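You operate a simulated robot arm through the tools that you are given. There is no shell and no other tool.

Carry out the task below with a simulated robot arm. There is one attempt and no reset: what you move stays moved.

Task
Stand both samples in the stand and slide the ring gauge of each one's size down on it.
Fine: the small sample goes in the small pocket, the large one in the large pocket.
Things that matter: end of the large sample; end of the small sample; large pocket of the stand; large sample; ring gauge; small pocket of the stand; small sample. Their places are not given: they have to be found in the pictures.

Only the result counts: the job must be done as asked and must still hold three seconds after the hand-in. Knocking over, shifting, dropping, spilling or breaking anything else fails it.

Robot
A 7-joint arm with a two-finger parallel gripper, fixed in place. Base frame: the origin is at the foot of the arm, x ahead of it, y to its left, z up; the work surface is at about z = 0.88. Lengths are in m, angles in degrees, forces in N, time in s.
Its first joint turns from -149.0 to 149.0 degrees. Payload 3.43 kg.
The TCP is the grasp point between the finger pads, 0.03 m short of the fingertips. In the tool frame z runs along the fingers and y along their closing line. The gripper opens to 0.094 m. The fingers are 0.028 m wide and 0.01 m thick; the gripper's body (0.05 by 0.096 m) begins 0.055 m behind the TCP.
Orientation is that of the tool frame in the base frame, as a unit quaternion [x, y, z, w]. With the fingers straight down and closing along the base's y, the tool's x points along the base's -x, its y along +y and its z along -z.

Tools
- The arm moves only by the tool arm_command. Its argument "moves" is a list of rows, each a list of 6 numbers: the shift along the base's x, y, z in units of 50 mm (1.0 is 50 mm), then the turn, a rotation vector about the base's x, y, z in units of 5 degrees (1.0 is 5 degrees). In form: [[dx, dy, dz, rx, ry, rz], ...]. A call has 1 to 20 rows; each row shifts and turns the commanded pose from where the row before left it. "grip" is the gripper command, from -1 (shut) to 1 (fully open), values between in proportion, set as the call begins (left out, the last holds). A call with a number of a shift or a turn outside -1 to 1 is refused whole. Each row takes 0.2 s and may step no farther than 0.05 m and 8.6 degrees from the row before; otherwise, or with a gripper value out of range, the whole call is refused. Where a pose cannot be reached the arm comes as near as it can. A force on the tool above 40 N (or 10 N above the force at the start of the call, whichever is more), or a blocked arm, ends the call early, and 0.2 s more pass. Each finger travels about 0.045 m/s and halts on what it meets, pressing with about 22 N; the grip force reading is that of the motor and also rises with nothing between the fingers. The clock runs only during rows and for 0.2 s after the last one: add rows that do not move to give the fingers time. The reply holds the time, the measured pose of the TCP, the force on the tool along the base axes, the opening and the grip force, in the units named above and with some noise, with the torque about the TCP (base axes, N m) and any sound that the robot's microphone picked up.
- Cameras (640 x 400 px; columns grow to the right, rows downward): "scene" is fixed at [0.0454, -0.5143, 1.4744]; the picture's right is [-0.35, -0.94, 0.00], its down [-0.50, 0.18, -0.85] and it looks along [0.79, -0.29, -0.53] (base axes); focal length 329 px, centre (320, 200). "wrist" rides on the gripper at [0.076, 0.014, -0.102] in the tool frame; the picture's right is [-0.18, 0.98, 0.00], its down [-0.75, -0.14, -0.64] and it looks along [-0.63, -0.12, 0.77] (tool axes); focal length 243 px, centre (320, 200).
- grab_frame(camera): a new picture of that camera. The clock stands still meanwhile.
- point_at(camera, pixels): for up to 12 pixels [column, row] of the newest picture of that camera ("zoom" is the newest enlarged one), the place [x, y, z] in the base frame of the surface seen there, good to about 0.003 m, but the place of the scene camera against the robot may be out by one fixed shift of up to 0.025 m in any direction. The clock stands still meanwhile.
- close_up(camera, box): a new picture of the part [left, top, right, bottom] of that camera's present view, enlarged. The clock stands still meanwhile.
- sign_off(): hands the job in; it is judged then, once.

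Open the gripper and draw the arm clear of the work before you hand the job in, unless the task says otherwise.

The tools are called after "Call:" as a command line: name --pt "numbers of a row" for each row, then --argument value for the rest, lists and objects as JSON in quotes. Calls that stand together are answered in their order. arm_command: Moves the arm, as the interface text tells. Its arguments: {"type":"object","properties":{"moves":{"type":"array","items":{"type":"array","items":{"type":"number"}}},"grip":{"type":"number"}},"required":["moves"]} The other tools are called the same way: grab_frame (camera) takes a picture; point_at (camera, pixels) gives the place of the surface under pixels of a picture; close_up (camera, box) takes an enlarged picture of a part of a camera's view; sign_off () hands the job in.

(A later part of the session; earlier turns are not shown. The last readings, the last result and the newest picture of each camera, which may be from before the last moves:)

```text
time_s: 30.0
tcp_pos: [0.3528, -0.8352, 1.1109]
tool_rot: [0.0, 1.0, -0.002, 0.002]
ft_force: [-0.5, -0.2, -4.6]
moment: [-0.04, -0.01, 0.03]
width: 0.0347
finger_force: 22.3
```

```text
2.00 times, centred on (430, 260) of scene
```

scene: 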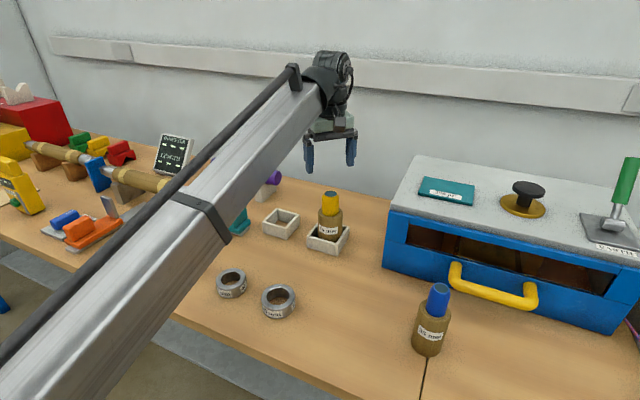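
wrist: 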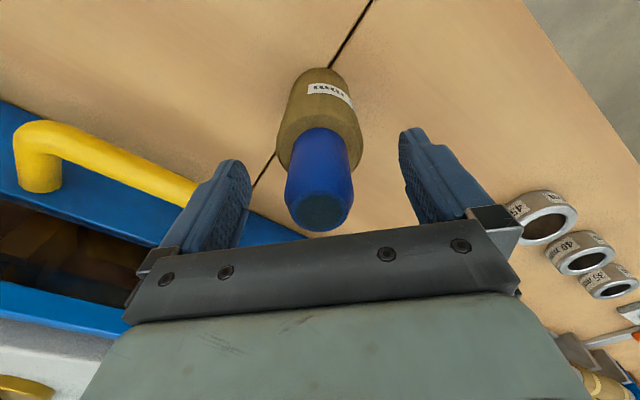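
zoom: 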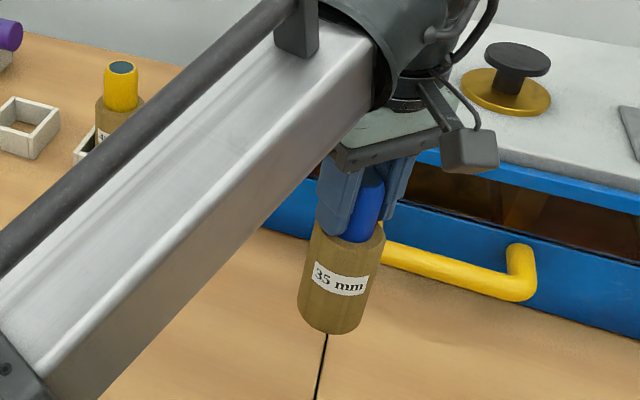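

Holding the small sample at 34.7 mm. I'll carry it on a detour (via y≈-0.61) around the standing large sample to above the small pocket at (0.817,-0.664).

Call:
arm_command --pt "0.1 0.15 0.1 0 0 0" --pt "0.48 0.7 0 0 0 0" --pt "0.48 0.7 0 0 0 0" --pt "0.48 0.7 0 0 0 0" --pt "0.48 0.7 0 0 0 0" --pt "0.48 0.7 0 0 0 0" --pt "0.44 0.65 0 0 0 0" --pt "0.8 0.08 0 0 0 0" --pt "0.8 0.08 0 0 0 0" --pt "0.8 0.08 0 0 0 0" --pt "0.8 0.08 0 0 0 0" --pt "0.8 0.08 0 0 0 0" --pt "0.7 -0.34 0 0 0 0" --pt "0.7 -0.34 0 0 0 0" --pt "0.6 -0.35 0 0 0 0" --pt "0.34 -0.25 0 0 0 0" --pt "0 0 0 0 0 0"

Call:
grab_frame --camera "wrist"

Call:
grab_frame --camera "scene"

```text
time_s: 33.6
tcp_pos: [0.8164, -0.6643, 1.1147]
tool_rot: [0.0, 1.0, -0.001, 0.003]
ft_force: [0.1, -0.1, -4.4]
moment: [-0.01, 0.04, -0.03]
width: 0.0348
finger_force: 22.4
```

```text
taken
```

wrist: 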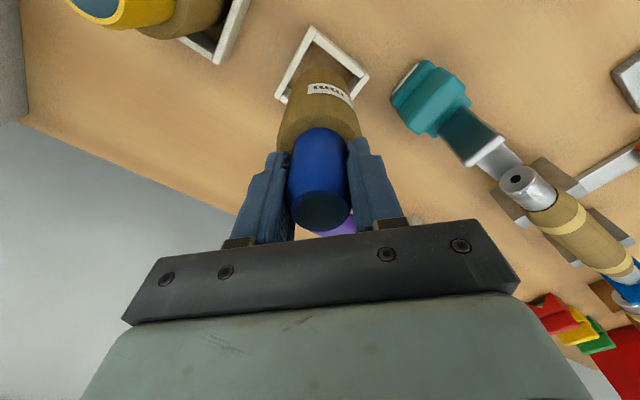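

```text
taken
```

scene: 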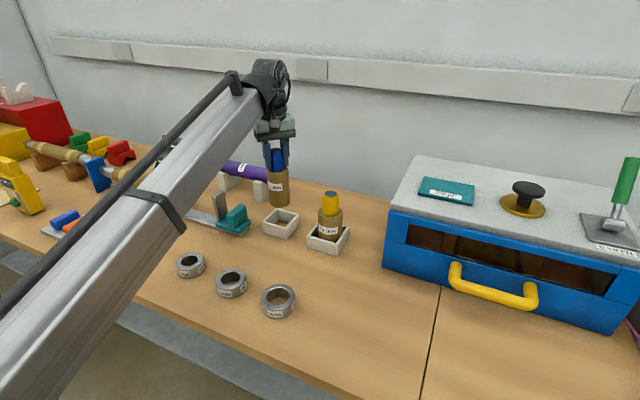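

It's above the small pocket. I'll lower to just above the rim (TCP z≈1.068) and check alignment.

Call:
arm_command --pt "0 0 -0.4 0 0 0" --pt "0 0 -0.3 0 0 0" --pt "0 0 -0.22 0 0 0" --pt "0 0 0 0 0 0"

Call:
close_up --camera "wrist" --box '[240, 0, 400, 140]'

Call:
close_up --camera "scene" --box '[250, 170, 310, 255]'

```text
time_s: 34.6
tcp_pos: [0.8167, -0.6641, 1.0692]
tool_rot: [0.0, 1.0, -0.001, 0.002]
ft_force: [0.5, -0.2, -4.9]
moment: [-0.02, 0.02, -0.02]
width: 0.0348
finger_force: 22.0
```

```text
2.86 times, centred on (320, 70) of wrist
```

zoom: 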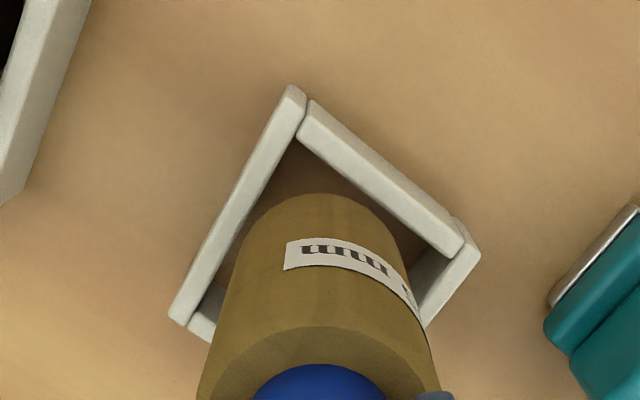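

```text
4.71 times, centred on (280, 212) of scene
```

zoom: 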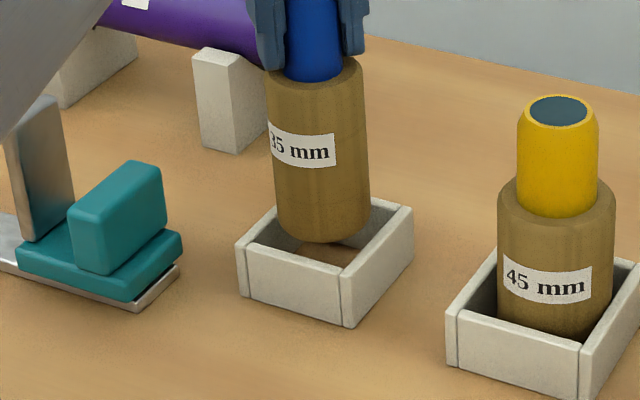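

I'll check wall-top points against the body: left wall top (235,215), right wall top (380,175), plus body points.

Call:
close_up --camera "wrist" --box '[240, 0, 400, 140]'

Call:
point_at --camera "zoom" --pixels '[[235, 212], [250, 185], [210, 258], [360, 153], [390, 178], [420, 203], [293, 97], [455, 240], [184, 308], [322, 200], [322, 300], [322, 215]]'

```text
2.86 times, centred on (320, 70) of wrist
```

zoom: 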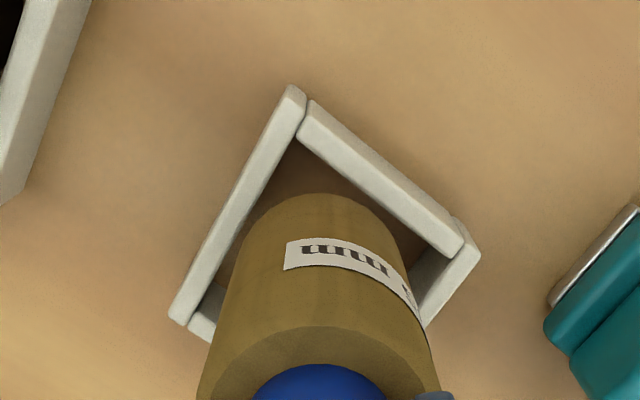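

```text
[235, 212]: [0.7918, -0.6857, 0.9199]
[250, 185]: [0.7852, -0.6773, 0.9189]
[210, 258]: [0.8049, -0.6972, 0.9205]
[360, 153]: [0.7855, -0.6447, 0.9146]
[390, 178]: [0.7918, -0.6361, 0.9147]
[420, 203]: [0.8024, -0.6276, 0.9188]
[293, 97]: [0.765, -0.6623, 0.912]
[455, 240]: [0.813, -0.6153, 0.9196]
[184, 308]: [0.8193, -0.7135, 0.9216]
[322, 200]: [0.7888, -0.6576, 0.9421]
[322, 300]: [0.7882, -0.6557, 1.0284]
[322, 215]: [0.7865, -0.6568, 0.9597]
```

Pixel geometry shows gaps of about 3.6 mm to both near walls, so it's well centred. I'll lower in short steps and watch the force.

Call:
arm_command --pt "0 0 -0.1 0 0 0" --pt "0 0 -0.06 0 0 0" --pt "0 0 -0.06 0 0 0" --pt "0 0 -0.06 0 0 0" --pt "0 0 0 0 0 0"

```text
time_s: 35.8
tcp_pos: [0.8159, -0.6634, 1.0547]
tool_rot: [0.0, 1.0, -0.002, 0.003]
ft_force: [0.7, 0.7, -4.1]
moment: [0.02, 0.01, 0.01]
width: 0.0347
finger_force: 22.1
```

No contact with the bottom about 6 mm below the rim. Continuing down.

Call:
arm_command --pt "0 0 -0.1 0 0 0" --pt "0 0 -0.1 0 0 0" --pt "0 0 -0.1 0 0 0" --pt "0 0 -0.1 0 0 0" --pt "0 0 -0.1 0 0 0" --pt "0 0 0 0 0 0"

Call:
close_up --camera "scene" --box '[250, 170, 310, 255]'

```text
time_s: 37.2
tcp_pos: [0.8145, -0.6639, 1.0312]
tool_rot: [-0.001, 1.0, -0.002, 0.003]
ft_force: [1.7, -1.3, -3.7]
moment: [-0.12, -0.16, 0.0]
width: 0.0347
finger_force: 22.3
```

```text
4.71 times, centred on (280, 212) of scene
```

zoom: 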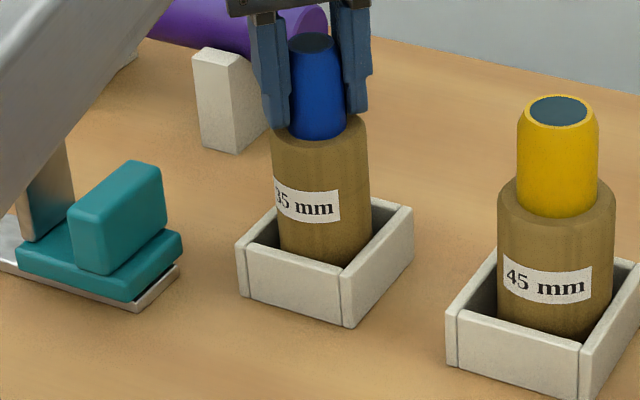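

It's mostly in, with a slight side force (+1.7,-1.3) indicating touch on the (-x,+y) wall. I'll shift 1.5 mm away from it and lower to the floor.

Call:
arm_command --pt "0.03 -0.03 0 0 0 0" --pt "0 0 -0.1 0 0 0" --pt "0 0 -0.06 0 0 0" --pt "0 0 -0.04 0 0 0" --pt "0 0 0 0 0 0"

```text
time_s: 38.4
tcp_pos: [0.8169, -0.6647, 1.0199]
tool_rot: [0.0, 1.0, -0.001, 0.003]
ft_force: [0.2, 0.4, -1.1]
moment: [0.13, 0.0, -0.02]
width: 0.0347
finger_force: 21.9
```

Weight is being taken (fz -1.1), so it's touching the floor. I'll go 1 mm lower, then open and rise.

Call:
arm_command --pt "0 0 -0.02 0 0 0" --pt "0 0 0 0 0 0"

Call:
arm_command --pt "0 0 0 0 0 0" --pt "0 0 0 0 0 0" --pt "0 0 0 0 0 0" --pt "0 0 0 0 0 0" --pt "0 0 0 0 0 0" --pt "0 0 0.4 0 0 0" --pt "0 0 0.7 0 0 0" --pt "0 0 0.7 0 0 0" --pt "0 0 0.6 0 0 0" --pt "0 0 0 0 0 0" --grip 1

Call:
grab_frame --camera "wrist"

Call:
close_up --camera "wrist" --box '[270, 30, 370, 140]'

Call:
close_up --camera "scene" --box '[160, 170, 360, 325]'

```text
time_s: 39.0
tcp_pos: [0.8177, -0.6658, 1.0199]
tool_rot: [0.0, 1.0, -0.003, 0.003]
ft_force: [0.4, -1.0, 9.3]
moment: [0.25, 0.07, -0.01]
width: 0.0346
finger_force: 22.0
```

```text
time_s: 41.2
tcp_pos: [0.8171, -0.6651, 1.1394]
tool_rot: [0.0, 1.0, -0.002, 0.002]
ft_force: [0.1, 0.4, 0.5]
moment: [-0.02, 0.0, 0.01]
width: 0.0943
finger_force: 0.1
```

```text
taken
```

wrist: 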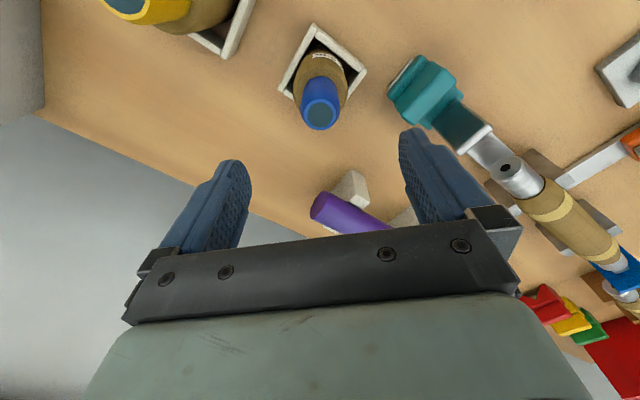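

```text
3.64 times, centred on (320, 85) of wrist
```

zoom: 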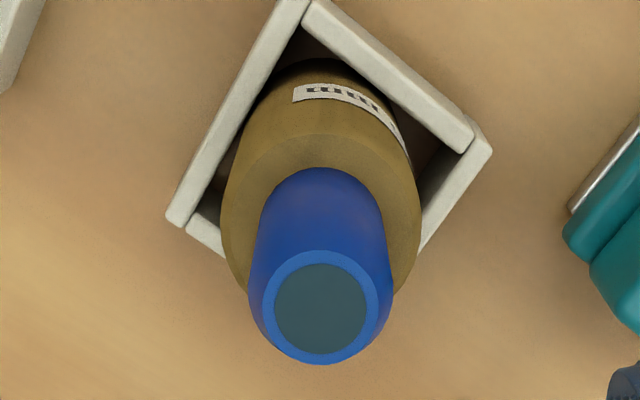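

```text
2.58 times, centred on (260, 248) of scene
```

zoom: 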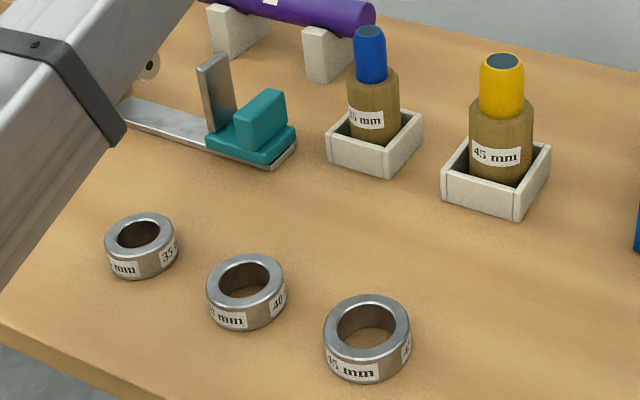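

Both samples stand in their pockets. I'll measure the small sample's end centre at zoom (320,309) via the wrist view at (320,115).

Call:
point_at --camera "wrist" --pixels '[[320, 115], [318, 115], [322, 115], [320, 113], [320, 117], [310, 115], [330, 115], [320, 105], [320, 125], [319, 114], [321, 116], [320, 115]]'

```text
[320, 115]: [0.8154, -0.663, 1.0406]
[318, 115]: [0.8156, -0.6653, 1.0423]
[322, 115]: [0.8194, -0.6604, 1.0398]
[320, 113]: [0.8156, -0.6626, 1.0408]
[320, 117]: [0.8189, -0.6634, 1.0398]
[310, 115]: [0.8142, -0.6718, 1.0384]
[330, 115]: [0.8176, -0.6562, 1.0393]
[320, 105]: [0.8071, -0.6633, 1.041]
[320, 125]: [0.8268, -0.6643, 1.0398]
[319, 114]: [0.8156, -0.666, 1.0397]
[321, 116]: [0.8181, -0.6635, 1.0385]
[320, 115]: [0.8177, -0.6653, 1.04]
```

The small sample's end centre is ≈(0.817,-0.665). Now I'll hover over the 45 mm ring at about (0.545,-0.586), z≈1.04.

Call:
arm_command --pt "-0.9 0.3 0 0 0 0" --pt "-0.9 0.3 0 0 0 0" --pt "-0.9 0.3 0 0 0 0" --pt "-0.9 0.3 0 0 0 0" --pt "-0.9 0.3 0 0 0 0" --pt "-0.9 0.1 0 0 0 0" --pt "0 0 -0.9 0 0 0" --pt "0 0 -0.9 0 0 0" --pt "0 0 0 0 0 0"

Call:
grab_frame --camera "wrist"

Call:
close_up --camera "wrist" --box '[260, 20, 380, 140]'

```text
time_s: 43.2
tcp_pos: [0.547, -0.5844, 1.0495]
tool_rot: [0.0, 1.0, -0.002, 0.003]
ft_force: [0.4, 0.5, -0.1]
moment: [-0.02, -0.01, 0.0]
width: 0.094
finger_force: 0.0
```

```text
taken
```

wrist: 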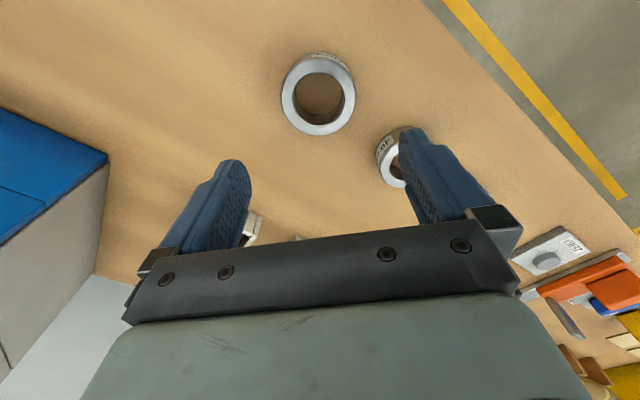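

```text
3.33 times, centred on (320, 80) of wrist
```

zoom: 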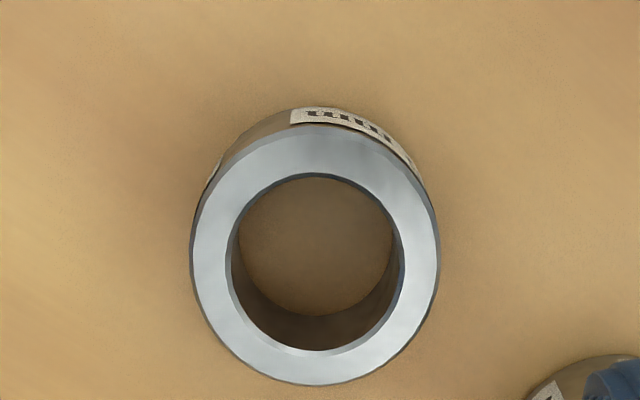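

The 45 mm ring's top centre looks about 2 mm toward -x and 1.5 mm toward -y from the tool axis. I'll confirm with point_at on its edges.

Call:
point_at --camera "zoom" --pixels '[[196, 258], [434, 258], [315, 134], [315, 378], [222, 258], [410, 258], [315, 168], [315, 358], [240, 345], [390, 345], [230, 180], [400, 180]]'

```text
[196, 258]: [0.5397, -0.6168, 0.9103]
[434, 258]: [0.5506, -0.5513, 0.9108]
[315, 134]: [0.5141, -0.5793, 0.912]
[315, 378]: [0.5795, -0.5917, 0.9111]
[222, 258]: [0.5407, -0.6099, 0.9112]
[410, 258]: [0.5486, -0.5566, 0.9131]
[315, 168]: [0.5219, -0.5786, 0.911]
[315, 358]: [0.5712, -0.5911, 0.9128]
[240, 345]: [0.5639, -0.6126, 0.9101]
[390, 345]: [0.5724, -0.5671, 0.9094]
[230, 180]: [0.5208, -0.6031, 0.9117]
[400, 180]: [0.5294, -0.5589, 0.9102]
```

The ring's centre is ≈(0.5455,-0.5855), top z 0.911. I'll align and descend to TCP z≈0.915, where the tips are about 5 mm above the table.

Call:
arm_command --pt "-0.03 -0.02 0 0 0 0" --pt "0 0 -0.9 0 0 0" --pt "0 0 -0.8 0 0 0" --pt "0 0 -0.6 0 0 0" --pt "0 0 -0.38 0 0 0" --pt "0 0 0 0 0 0" --grip 1

Call:
grab_frame --camera "wrist"

Call:
close_up --camera "scene" --box '[200, 200, 360, 340]'

```text
time_s: 44.6
tcp_pos: [0.5452, -0.5862, 0.9145]
tool_rot: [0.0, 1.0, -0.001, 0.002]
ft_force: [0.2, 0.5, -0.1]
moment: [0.02, 0.01, 0.03]
width: 0.0943
finger_force: 0.0
```

```text
taken
```

wrist: 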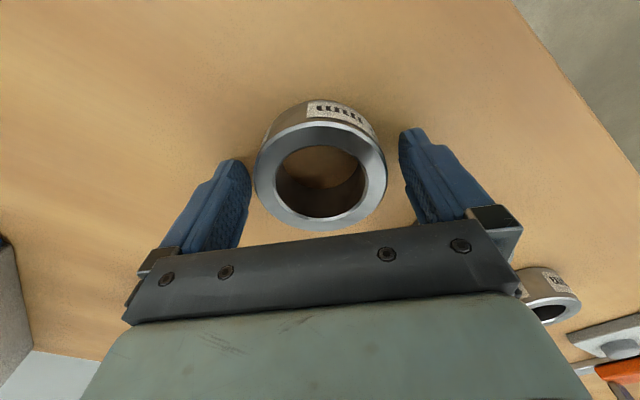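

```text
2.86 times, centred on (280, 270) of scene
```

zoom: 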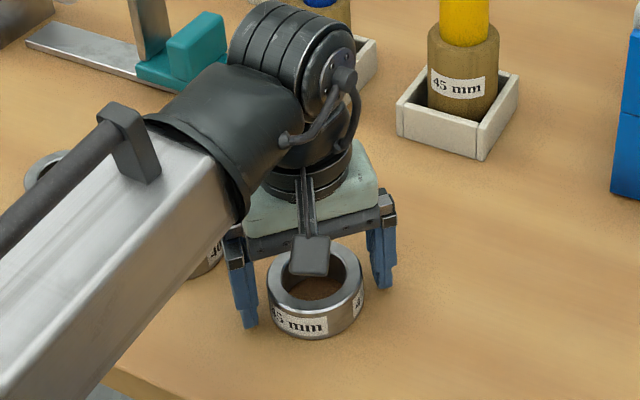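

The ring is centred on the tool axis (cols 254–387, TCP at ~(320,185)). Closing on it.

Call:
arm_command --pt "0 0 0 0 0 0" --pt "0 0 0 0 0 0" --pt "0 0 0 0 0 0" --pt "0 0 0 0 0 0" --pt "0 0 0 0 0 0" --grip -1

Call:
arm_command --pt "0 0 0.2 0 0 0" --pt "0 0 0.4 0 0 0" --pt "0 0 0.6 0 0 0" --pt "0 0 0.6 0 0 0" --pt "0 0 0 0 0 0"

Call:
grab_frame --camera "wrist"

Call:
close_up --camera "scene" --box '[200, 150, 380, 310]'

```text
time_s: 45.8
tcp_pos: [0.546, -0.5857, 0.9149]
tool_rot: [0.001, 1.0, -0.002, 0.002]
ft_force: [-0.5, -0.2, -0.4]
moment: [0.03, -0.03, 0.03]
width: 0.0731
finger_force: 21.7
```

```text
time_s: 47.0
tcp_pos: [0.5443, -0.5858, 1.0055]
tool_rot: [-0.001, 1.0, -0.001, 0.003]
ft_force: [0.9, -1.3, -2.2]
moment: [-0.02, 0.0, -0.01]
width: 0.073
finger_force: 22.4
```

```text
taken
```

wrist: 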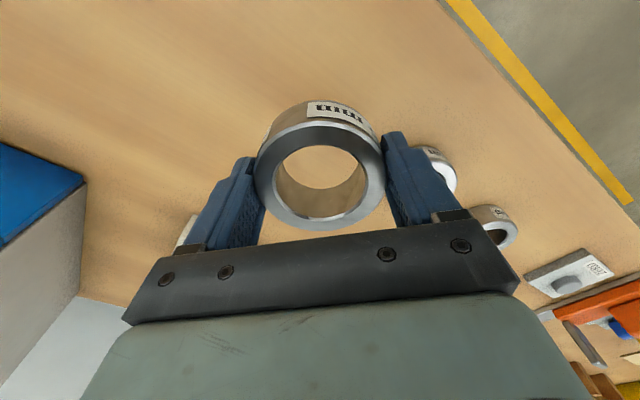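

```text
2.50 times, centred on (290, 230) of scene
```

zoom: 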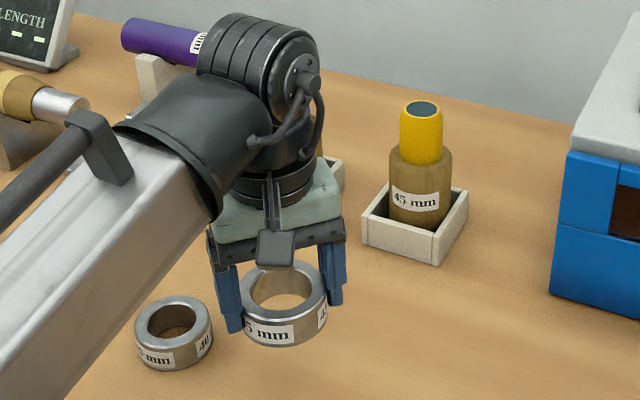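

The ring is held at 73 mm and came up level. I'll raise it to TCP z≈1.10 and carry it above the large sample's end at (0.712,-0.772).

Call:
arm_command --pt "0 0 0.95 0 0 0" --pt "0 0 0.95 0 0 0" --pt "0.56 -0.62 0 0 0 0" --pt "0.56 -0.62 0 0 0 0" --pt "0.56 -0.62 0 0 0 0" --pt "0.56 -0.62 0 0 0 0" --pt "0.56 -0.62 0 0 0 0" --pt "0.54 -0.62 0 0 0 0" --pt "0 0 0 0 0 0"

Call:
grab_frame --camera "wrist"

Call:
close_up --camera "wrist" --box '[240, 90, 400, 240]'

Call:
close_up --camera "scene" --box '[270, 130, 390, 260]'

```text
time_s: 49.0
tcp_pos: [0.7117, -0.7715, 1.1001]
tool_rot: [-0.001, 1.0, -0.002, 0.002]
ft_force: [0.0, -0.1, -1.9]
moment: [-0.02, 0.01, 0.0]
width: 0.073
finger_force: 22.1
```

```text
taken
```

wrist: 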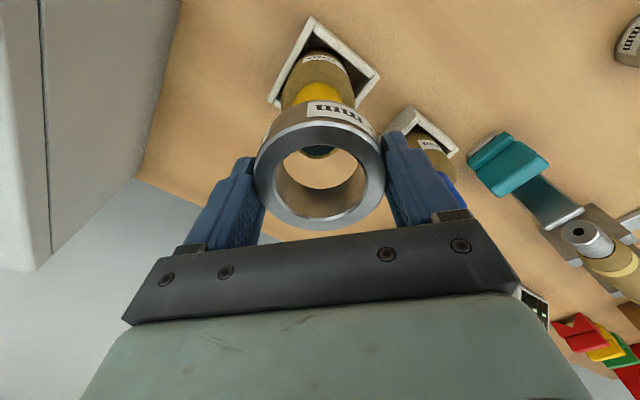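

```text
2.67 times, centred on (320, 165) of wrist
```

zoom: 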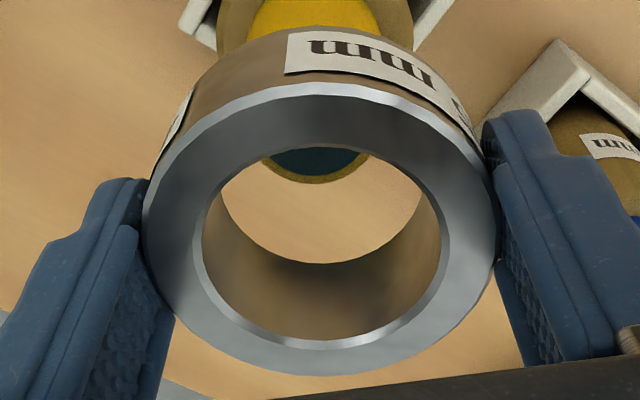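

```text
3.08 times, centred on (330, 195) of scene
```

zoom: 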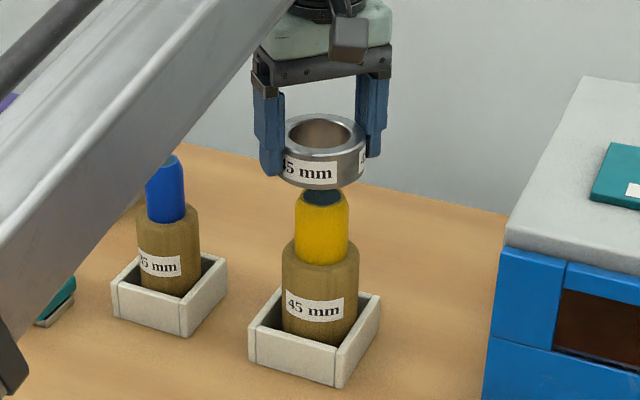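

The neck end is visible through the ring, about 1.5 mm left (-y) of the ring axis and matched in x. I'll shift -1.3 mm in y and lower the ring until its bottom is just above the end.

Call:
arm_command --pt "0 -0.026 0 0 0 0" --pt "0 0 -0.2 0 0 0" --pt "0 0 -0.2 0 0 0" --pt "0 0 0 0 0 0"

Call:
close_up --camera "wrist" --box '[240, 90, 400, 240]'

Call:
close_up --camera "scene" --box '[300, 150, 370, 240]'

```text
time_s: 50.0
tcp_pos: [0.7119, -0.7737, 1.08]
tool_rot: [0.0, 1.0, -0.002, 0.003]
ft_force: [-0.5, 0.0, -1.5]
moment: [0.0, -0.02, 0.01]
width: 0.073
finger_force: 22.2
```

```text
2.67 times, centred on (320, 165) of wrist
```

zoom: 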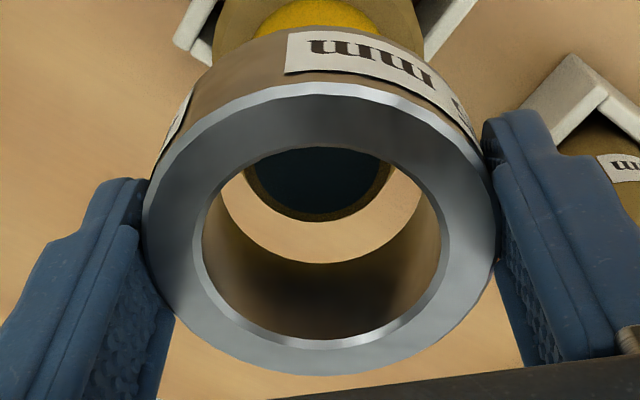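

```text
4.44 times, centred on (335, 195) of scene
```

zoom: 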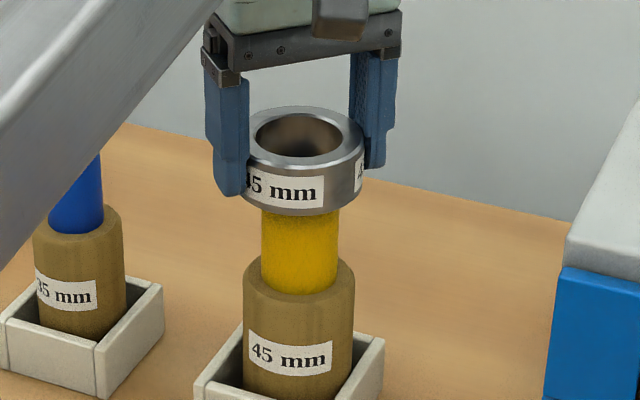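

The neck end is now centred in the ring. I'll lower in small steps over the tapered end.

Call:
arm_command --pt "0 0 -0.1 0 0 0" --pt "0 0 -0.08 0 0 0" --pt "0 0 -0.08 0 0 0" --pt "0 0 0 0 0 0"

Call:
close_up --camera "wrist" --box '[240, 90, 400, 240]'

```text
time_s: 51.0
tcp_pos: [0.7126, -0.7731, 1.0676]
tool_rot: [0.0, 1.0, -0.001, 0.002]
ft_force: [0.5, -0.3, -1.0]
moment: [0.0, -0.01, 0.0]
width: 0.0729
finger_force: 22.2
```

```text
2.67 times, centred on (320, 165) of wrist
```

zoom: 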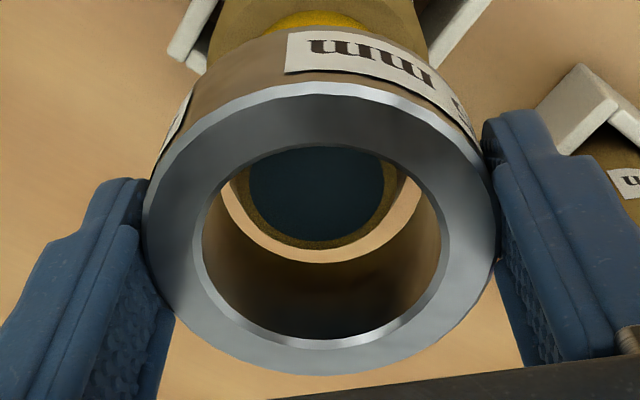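

The neck end is entering the ring; side gaps read about 10 px left and 22 px right, so I'll shift another 1 mm in -y and continue down.

Call:
arm_command --pt "0 -0.022 0 0 0 0" --pt "0 0 -0.06 0 0 0" --pt "0 0 -0.06 0 0 0" --pt "0 0 -0.06 0 0 0" --pt "0 0 0 0 0 0"

Call:
close_up --camera "wrist" --box '[240, 90, 400, 240]'

```text
time_s: 52.2
tcp_pos: [0.713, -0.7748, 1.0583]
tool_rot: [0.0, 1.0, -0.002, 0.003]
ft_force: [-0.7, -0.2, -1.4]
moment: [0.02, 0.04, -0.03]
width: 0.0728
finger_force: 22.2
```

```text
2.67 times, centred on (320, 165) of wrist
```

zoom: 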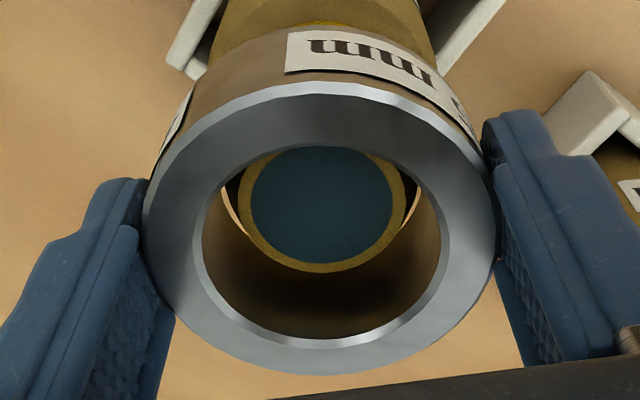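

Now well centred (322 vs 322), with no side force. Continuing down.

Call:
arm_command --pt "0 0 -0.06 0 0 0" --pt "0 0 -0.06 0 0 0" --pt "0 0 -0.06 0 0 0" --pt "0 0 -0.06 0 0 0" --pt "0 0 0 0 0 0"

Call:
close_up --camera "wrist" --box '[240, 90, 400, 240]'

```text
time_s: 53.4
tcp_pos: [0.7129, -0.7746, 1.0458]
tool_rot: [-0.001, 1.0, -0.001, 0.003]
ft_force: [-1.1, 0.1, -0.7]
moment: [0.03, 0.03, 0.01]
width: 0.0729
finger_force: 21.5
```

```text
2.67 times, centred on (320, 165) of wrist
```

zoom: 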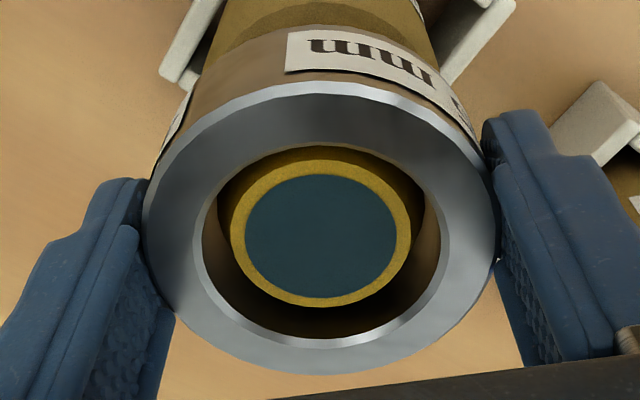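

The ring passes freely over the neck (fz still just its weight). Continuing down toward the shoulder.

Call:
arm_command --pt "0 0 -0.08 0 0 0" --pt "0 0 -0.08 0 0 0" --pt "0 0 -0.08 0 0 0" --pt "0 0 -0.08 0 0 0" --pt "0 0 0 0 0 0"

Call:
close_up --camera "wrist" --box '[240, 90, 400, 240]'

Call:
close_up --camera "scene" --box '[300, 150, 370, 260]'

```text
time_s: 54.6
tcp_pos: [0.7119, -0.7746, 1.0302]
tool_rot: [0.0, 1.0, -0.002, 0.002]
ft_force: [-0.4, 0.0, -2.1]
moment: [0.02, 0.03, -0.02]
width: 0.0727
finger_force: 22.3
```

```text
2.67 times, centred on (320, 165) of wrist
```

zoom: 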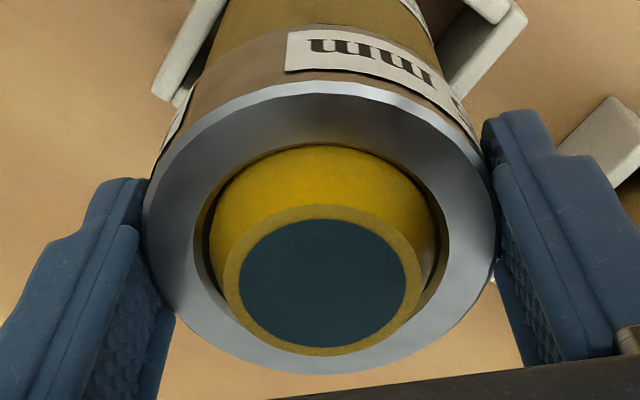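

```text
3.64 times, centred on (335, 205) of scene
```

zoom: 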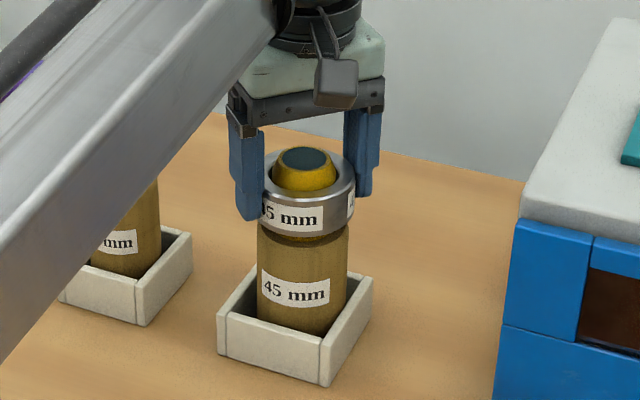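

The ring is almost at the shoulder. Lowering about 9 mm more in small steps.

Call:
arm_command --pt "0 0 -0.06 0 0 0" --pt "0 0 -0.06 0 0 0" --pt "0 0 -0.04 0 0 0" --pt "0 0 -0.02 0 0 0" --pt "0 0 0 0 0 0"

```text
time_s: 55.8
tcp_pos: [0.7139, -0.774, 1.0223]
tool_rot: [0.0, 1.0, -0.002, 0.003]
ft_force: [-1.3, -0.3, -1.7]
moment: [0.05, 0.07, -0.04]
width: 0.0728
finger_force: 21.8
```

Call:
arm_command --pt "0 0 -0.02 0 0 0" --pt "0 0 -0.02 0 0 0" --pt "0 0 0 0 0 0"

Call:
close_up --camera "scene" --box '[300, 150, 370, 260]'

```text
time_s: 56.6
tcp_pos: [0.7134, -0.7738, 1.02]
tool_rot: [0.0, 1.0, -0.002, 0.002]
ft_force: [-2.3, -0.3, 5.8]
moment: [0.23, 0.06, -0.02]
width: 0.0726
finger_force: 22.1
```

```text
3.64 times, centred on (335, 205) of scene
```

zoom: 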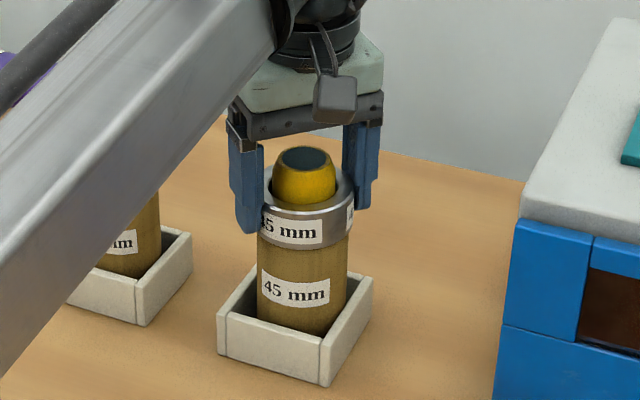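

The ring rests on the shoulder (fz +5.8). I'll open and rise straight up.

Call:
arm_command --pt "0 0 0 0 0 0" --pt "0 0 0 0 0 0" --pt "0 0 0 0 0 0" --pt "0 0 0 0 0 0" --pt "0 0 0.3 0 0 0" --pt "0 0 0.6 0 0 0" --pt "0 0 0.7 0 0 0" --pt "0 0 0.7 0 0 0" --pt "0 0 0 0 0 0" --grip 1

Call:
grab_frame --camera "wrist"

Call:
close_up --camera "scene" --box '[240, 150, 380, 260]'

```text
time_s: 58.6
tcp_pos: [0.7116, -0.7735, 1.135]
tool_rot: [-0.001, 1.0, -0.001, 0.002]
ft_force: [0.7, 0.2, 0.2]
moment: [-0.02, -0.03, -0.01]
width: 0.0938
finger_force: 0.1
```

```text
taken
```

wrist: 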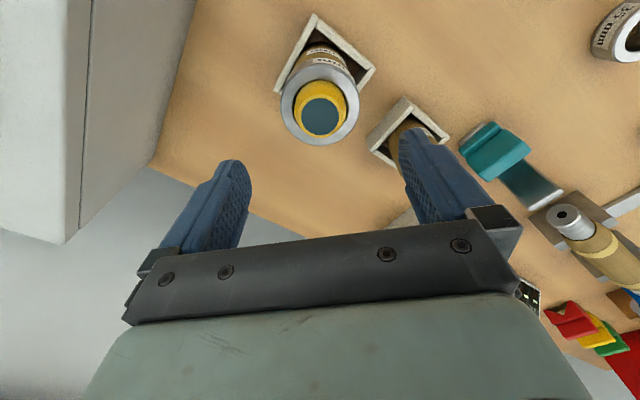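

```text
3.64 times, centred on (310, 205) of scene
```

zoom: 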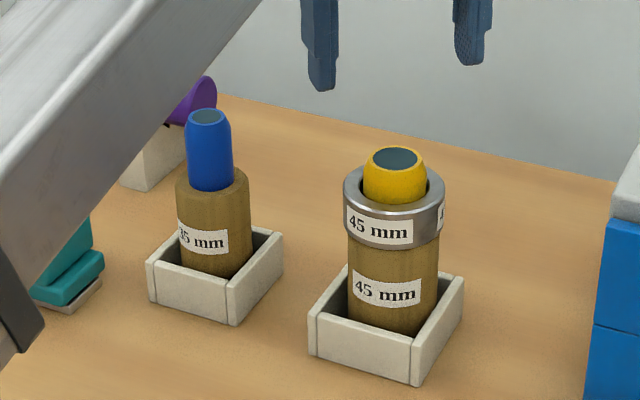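

The 45 mm ring is on the large sample. Next I'll move over to the 35 mm ring at about (0.735,-0.41).

Call:
arm_command --pt "0.06 0.9 0 0 0 0" --pt "0.06 0.9 0 0 0 0" --pt "0.06 0.9 0 0 0 0" --pt "0.06 0.9 0 0 0 0" --pt "0.06 0.9 0 0 0 0" --pt "0.06 0.9 0 0 0 0" --pt "0.06 0.9 0 0 0 0" --pt "0.06 0.9 0 0 0 0" --pt "0 0 -0.8 0 0 0" --pt "0 0 -0.9 0 0 0" --pt "0 0 0 0 0 0"

Call:
grab_frame --camera "wrist"

Call:
grab_frame --camera "scene"

```text
time_s: 61.0
tcp_pos: [0.7388, -0.4141, 1.0494]
tool_rot: [0.0, 1.0, -0.001, 0.003]
ft_force: [0.3, -0.3, -1.2]
moment: [0.01, 0.03, 0.0]
width: 0.094
finger_force: 0.0
```

```text
taken
```

wrist: 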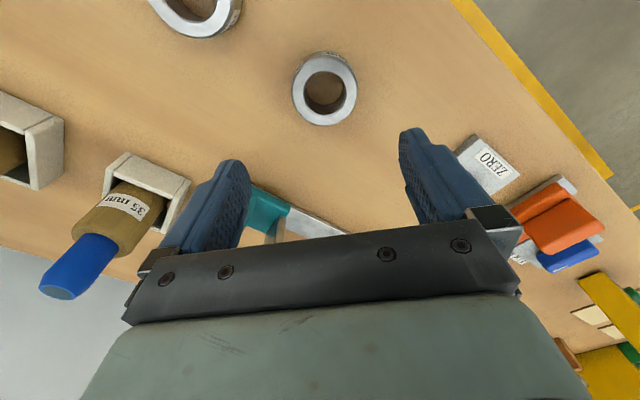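

```text
taken
```

scene: 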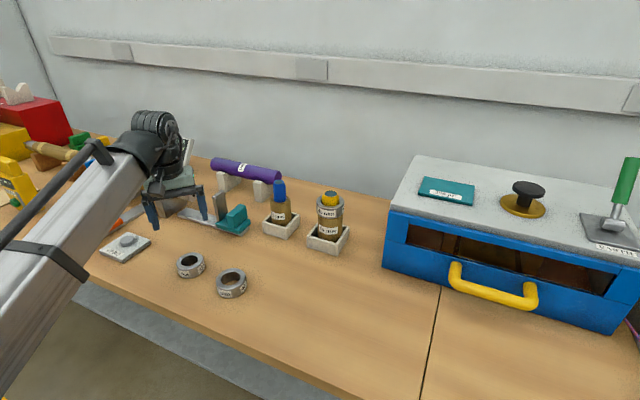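

The 35 mm ring appears at (324,89). I'll zoom in, measure it, and check neighbours (ZERO plate, 40 mm ring).

Call:
close_up --camera "wrist" --box '[260, 20, 380, 140]'

Call:
point_at --camera "wrist" --pixels '[[295, 92], [355, 90], [324, 59], [324, 120], [302, 92], [347, 90], [234, 20], [205, 30], [465, 145], [490, 180], [310, 225], [284, 205]]'

```text
3.33 times, centred on (320, 80) of wrist
```

zoom: 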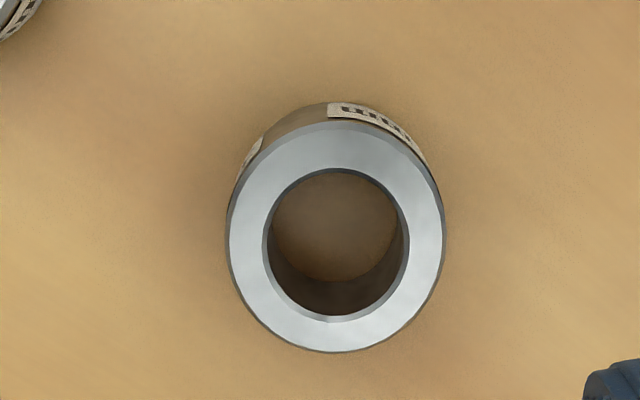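

```text
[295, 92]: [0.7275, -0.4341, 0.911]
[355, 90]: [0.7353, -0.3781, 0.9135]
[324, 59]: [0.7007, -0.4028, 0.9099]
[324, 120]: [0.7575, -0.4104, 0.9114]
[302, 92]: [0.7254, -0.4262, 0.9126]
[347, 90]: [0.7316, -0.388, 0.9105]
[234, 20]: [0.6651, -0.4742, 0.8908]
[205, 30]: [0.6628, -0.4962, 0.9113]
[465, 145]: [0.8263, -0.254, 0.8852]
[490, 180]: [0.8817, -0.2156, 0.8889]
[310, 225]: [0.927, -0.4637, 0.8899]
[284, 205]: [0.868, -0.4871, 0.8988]
```

The ring's centre is ≈(0.731,-0.407), and neighbours are well clear. I'll align and descend to TCP z≈0.915.

Call:
arm_command --pt "-0.155 0.135 0 0 0 0" --pt "0 0 -0.9 0 0 0" --pt "0 0 -0.3 0 0 0" --pt "0 0 0 0 0 0" --grip 1

Call:
grab_frame --camera "wrist"

```text
time_s: 62.0
tcp_pos: [0.7305, -0.4082, 0.9886]
tool_rot: [0.0, 1.0, -0.002, 0.002]
ft_force: [1.2, -0.1, -0.8]
moment: [-0.01, 0.0, 0.02]
width: 0.0941
finger_force: 0.1
```

```text
taken
```

wrist: 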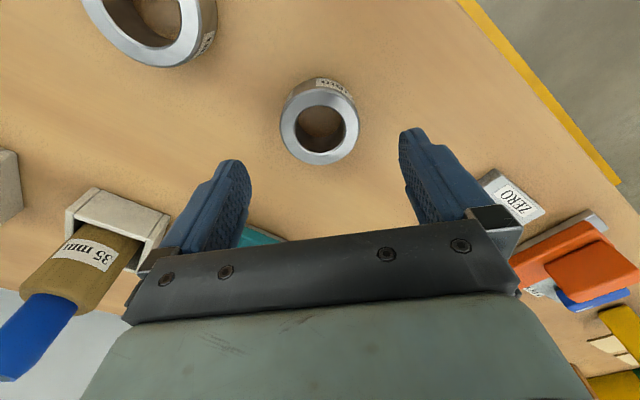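

The ring is centred under the tool (cols 280–360). Descending the remaining 73 mm.

Call:
arm_command --pt "0.01 0 -0.6 0 0 0" --pt "0 0 -0.5 0 0 0" --pt "0 0 -0.37 0 0 0" --pt "0 0 0 0 0 0"

Call:
grab_frame --camera "wrist"

```text
time_s: 63.0
tcp_pos: [0.7297, -0.4071, 0.9156]
tool_rot: [0.001, 1.0, -0.002, 0.003]
ft_force: [-0.8, -0.2, -0.2]
moment: [0.02, 0.01, -0.01]
width: 0.0939
finger_force: 0.1
```

```text
taken
```

wrist: 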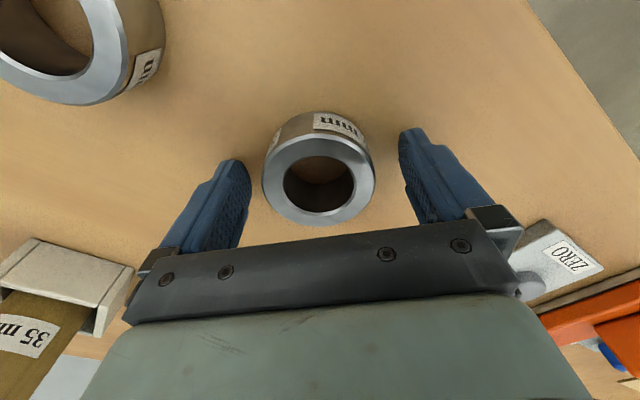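

The ring sits between the pads, centred. Closing, then lifting.

Call:
arm_command --pt "0 0 0 0 0 0" --pt "0 0 0 0 0 0" --pt "0 0 0 0 0 0" --pt "0 0 0 0 0 0" --pt "0 0 0 0 0 0" --grip -1

Call:
arm_command --pt "0 0 0.2 0 0 0" --pt "0 0 0.5 0 0 0" --pt "0 0 0.9 0 0 0" --pt "0 0 0.9 0 0 0" --pt "0 0 0.9 0 0 0" --pt "0 0 0.4 0 0 0" --pt "0 0 0 0 0 0"

Call:
grab_frame --camera "wrist"

Call:
close_up --camera "scene" --box '[100, 80, 260, 300]'

```text
time_s: 64.2
tcp_pos: [0.7295, -0.4069, 0.9154]
tool_rot: [0.0, 1.0, -0.002, 0.002]
ft_force: [1.9, -3.3, 6.3]
moment: [0.07, -0.05, -0.05]
width: 0.0627
finger_force: 21.8
```

```text
time_s: 65.8
tcp_pos: [0.7287, -0.407, 1.1051]
tool_rot: [0.0, 1.0, -0.002, 0.002]
ft_force: [0.3, 0.4, -1.6]
moment: [0.0, -0.02, 0.0]
width: 0.0627
finger_force: 22.0
```

```text
taken
```

wrist: 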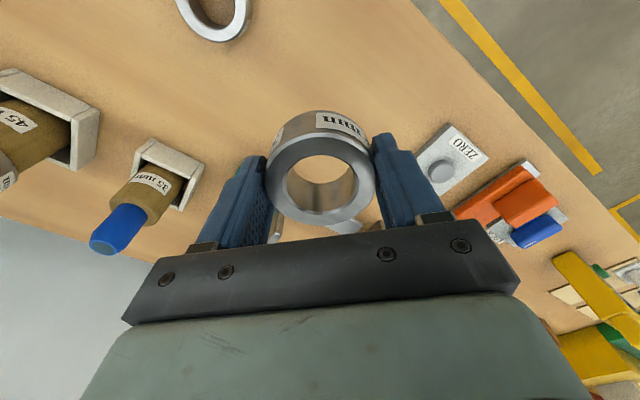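

```text
1.82 times, centred on (180, 190) of scene
```

zoom: 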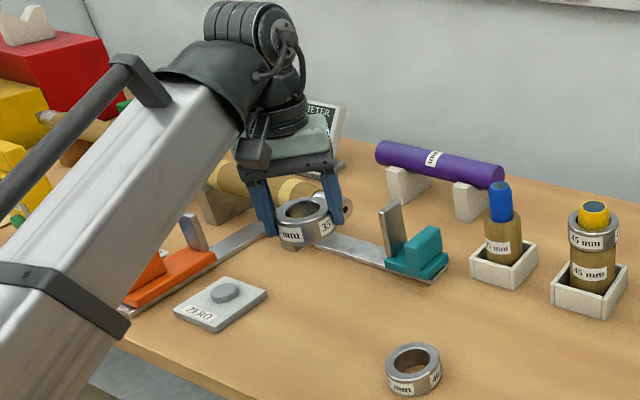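

The 35 mm ring is held at 62.7 mm. I'll carry it above the small sample's end at (0.817,-0.665).

Call:
arm_command --pt "0.294 -0.86 0 0 0 0" --pt "0.294 -0.86 0 0 0 0" --pt "0.294 -0.86 0 0 0 0" --pt "0.294 -0.86 0 0 0 0" --pt "0.294 -0.86 0 0 0 0" --pt "0.294 -0.86 0 0 0 0" --pt "0 0 -0.1 0 0 0" --pt "0 0 0 0 0 0"

Call:
grab_frame --camera "wrist"

Call:
close_up --camera "wrist" --box '[240, 90, 400, 240]'

Call:
close_up --camera "scene" --box '[230, 110, 350, 250]'

```text
time_s: 67.6
tcp_pos: [0.8179, -0.6654, 1.101]
tool_rot: [0.0, 1.0, -0.002, 0.003]
ft_force: [-0.9, 0.1, -2.4]
moment: [0.0, 0.04, 0.0]
width: 0.0626
finger_force: 21.6
```

```text
taken
```

wrist: 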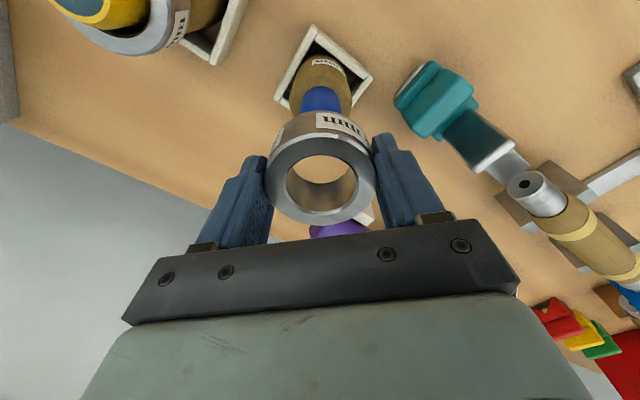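

```text
2.67 times, centred on (320, 165) of wrist
```

zoom: 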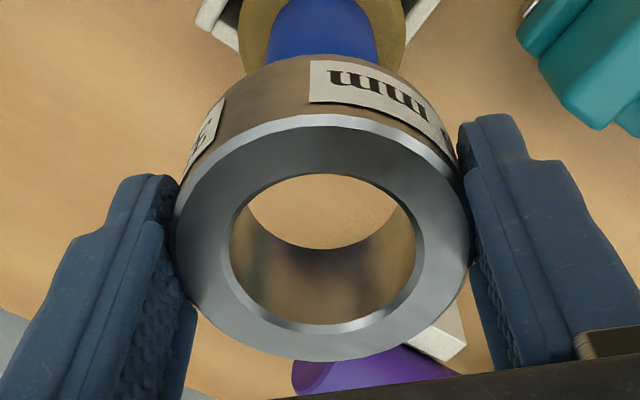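

```text
2.86 times, centred on (290, 180) of scene
```

zoom: 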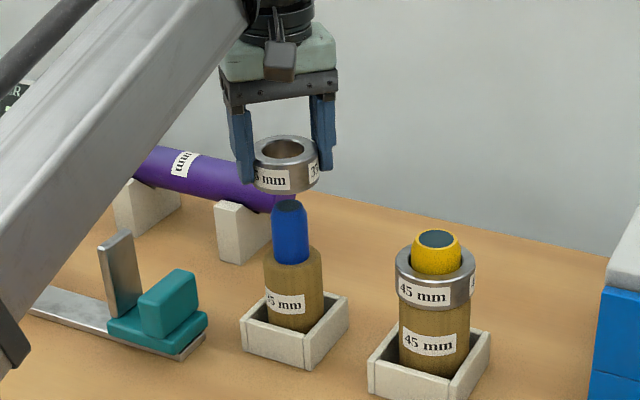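

The ring's axis sits about 1 mm to +x of the tool axis, so I'll shift -2 mm in x and lower until its bottom is just above the neck end, then look through the hole.

Call:
arm_command --pt "-0.045 0 0 0 0 0" --pt "0 0 -0.2 0 0 0" --pt "0 0 -0.2 0 0 0" --pt "0 0 0 0 0 0"

Call:
close_up --camera "wrist" --box '[240, 90, 400, 240]'

Call:
close_up --camera "scene" --box '[250, 150, 320, 240]'

```text
time_s: 68.6
tcp_pos: [0.8156, -0.6663, 1.0816]
tool_rot: [0.0, 1.0, -0.002, 0.002]
ft_force: [-0.7, 0.2, -1.6]
moment: [-0.02, -0.01, 0.02]
width: 0.0626
finger_force: 21.4
```

```text
2.67 times, centred on (320, 165) of wrist
```

zoom: 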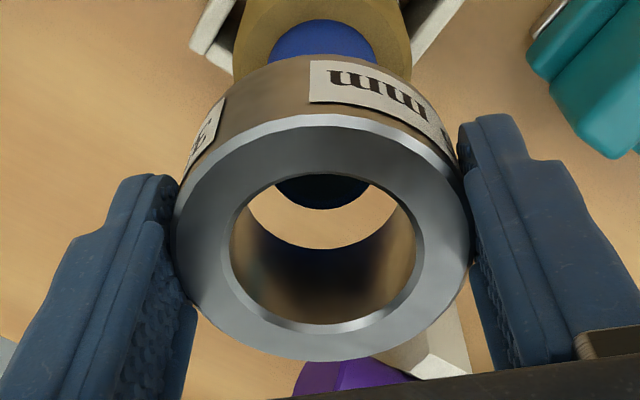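

```text
4.44 times, centred on (285, 195) of scene
```

zoom: 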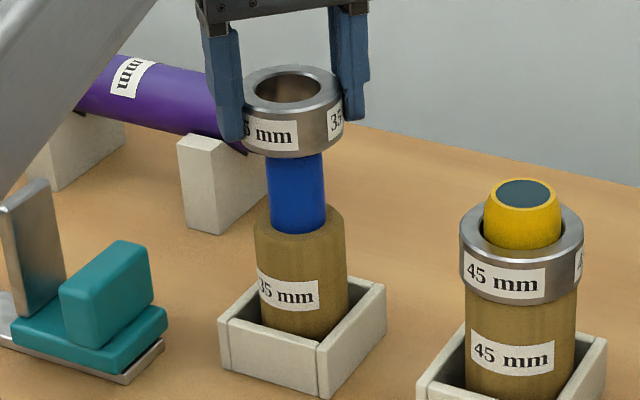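

The neck end is centred in the hole by columns (322 vs 323) and by my row estimate. Lowering in small steps.

Call:
arm_command --pt "0 0 -0.1 0 0 0" --pt "0 0 -0.08 0 0 0" --pt "0 0 -0.06 0 0 0" --pt "0 0 0 0 0 0"

Call:
close_up --camera "wrist" --box '[240, 90, 400, 240]'

```text
time_s: 69.6
tcp_pos: [0.8156, -0.6657, 1.0687]
tool_rot: [0.0, 1.0, -0.002, 0.003]
ft_force: [-1.0, 0.3, -1.6]
moment: [-0.01, -0.03, 0.01]
width: 0.0629
finger_force: 22.2
```

```text
2.67 times, centred on (320, 165) of wrist
```

zoom: 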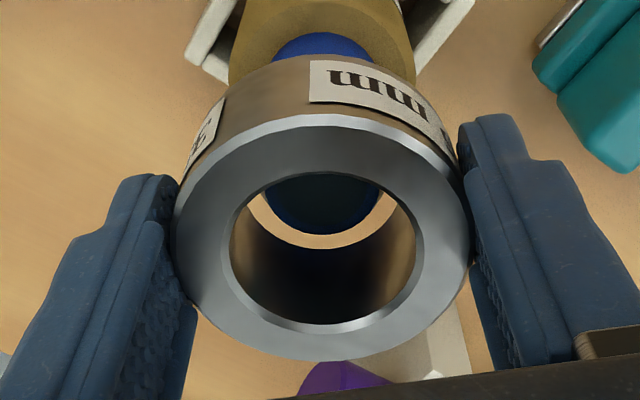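

Centred: neck rim cols 264–384, hole bottom 247–400. Continuing down 10 mm.

Call:
arm_command --pt "0 0 -0.06 0 0 0" --pt "0 0 -0.06 0 0 0" --pt "0 0 -0.06 0 0 0" --pt "0 0 0 0 0 0"

Call:
close_up --camera "wrist" --box '[240, 90, 400, 240]'

```text
time_s: 70.6
tcp_pos: [0.815, -0.6656, 1.0605]
tool_rot: [0.001, 1.0, -0.001, 0.003]
ft_force: [-0.7, 0.5, -2.0]
moment: [0.01, 0.03, 0.02]
width: 0.0624
finger_force: 22.1
```

```text
2.67 times, centred on (320, 165) of wrist
```

zoom: 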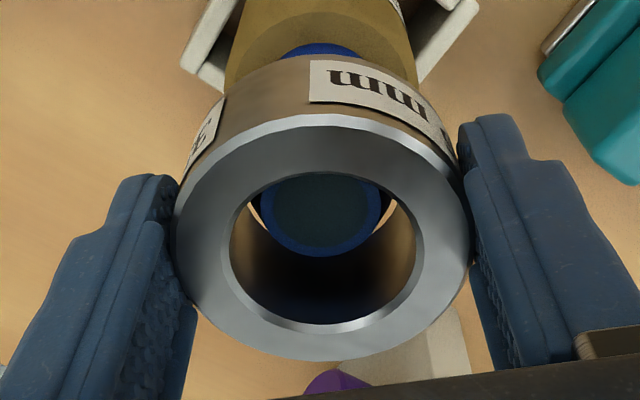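

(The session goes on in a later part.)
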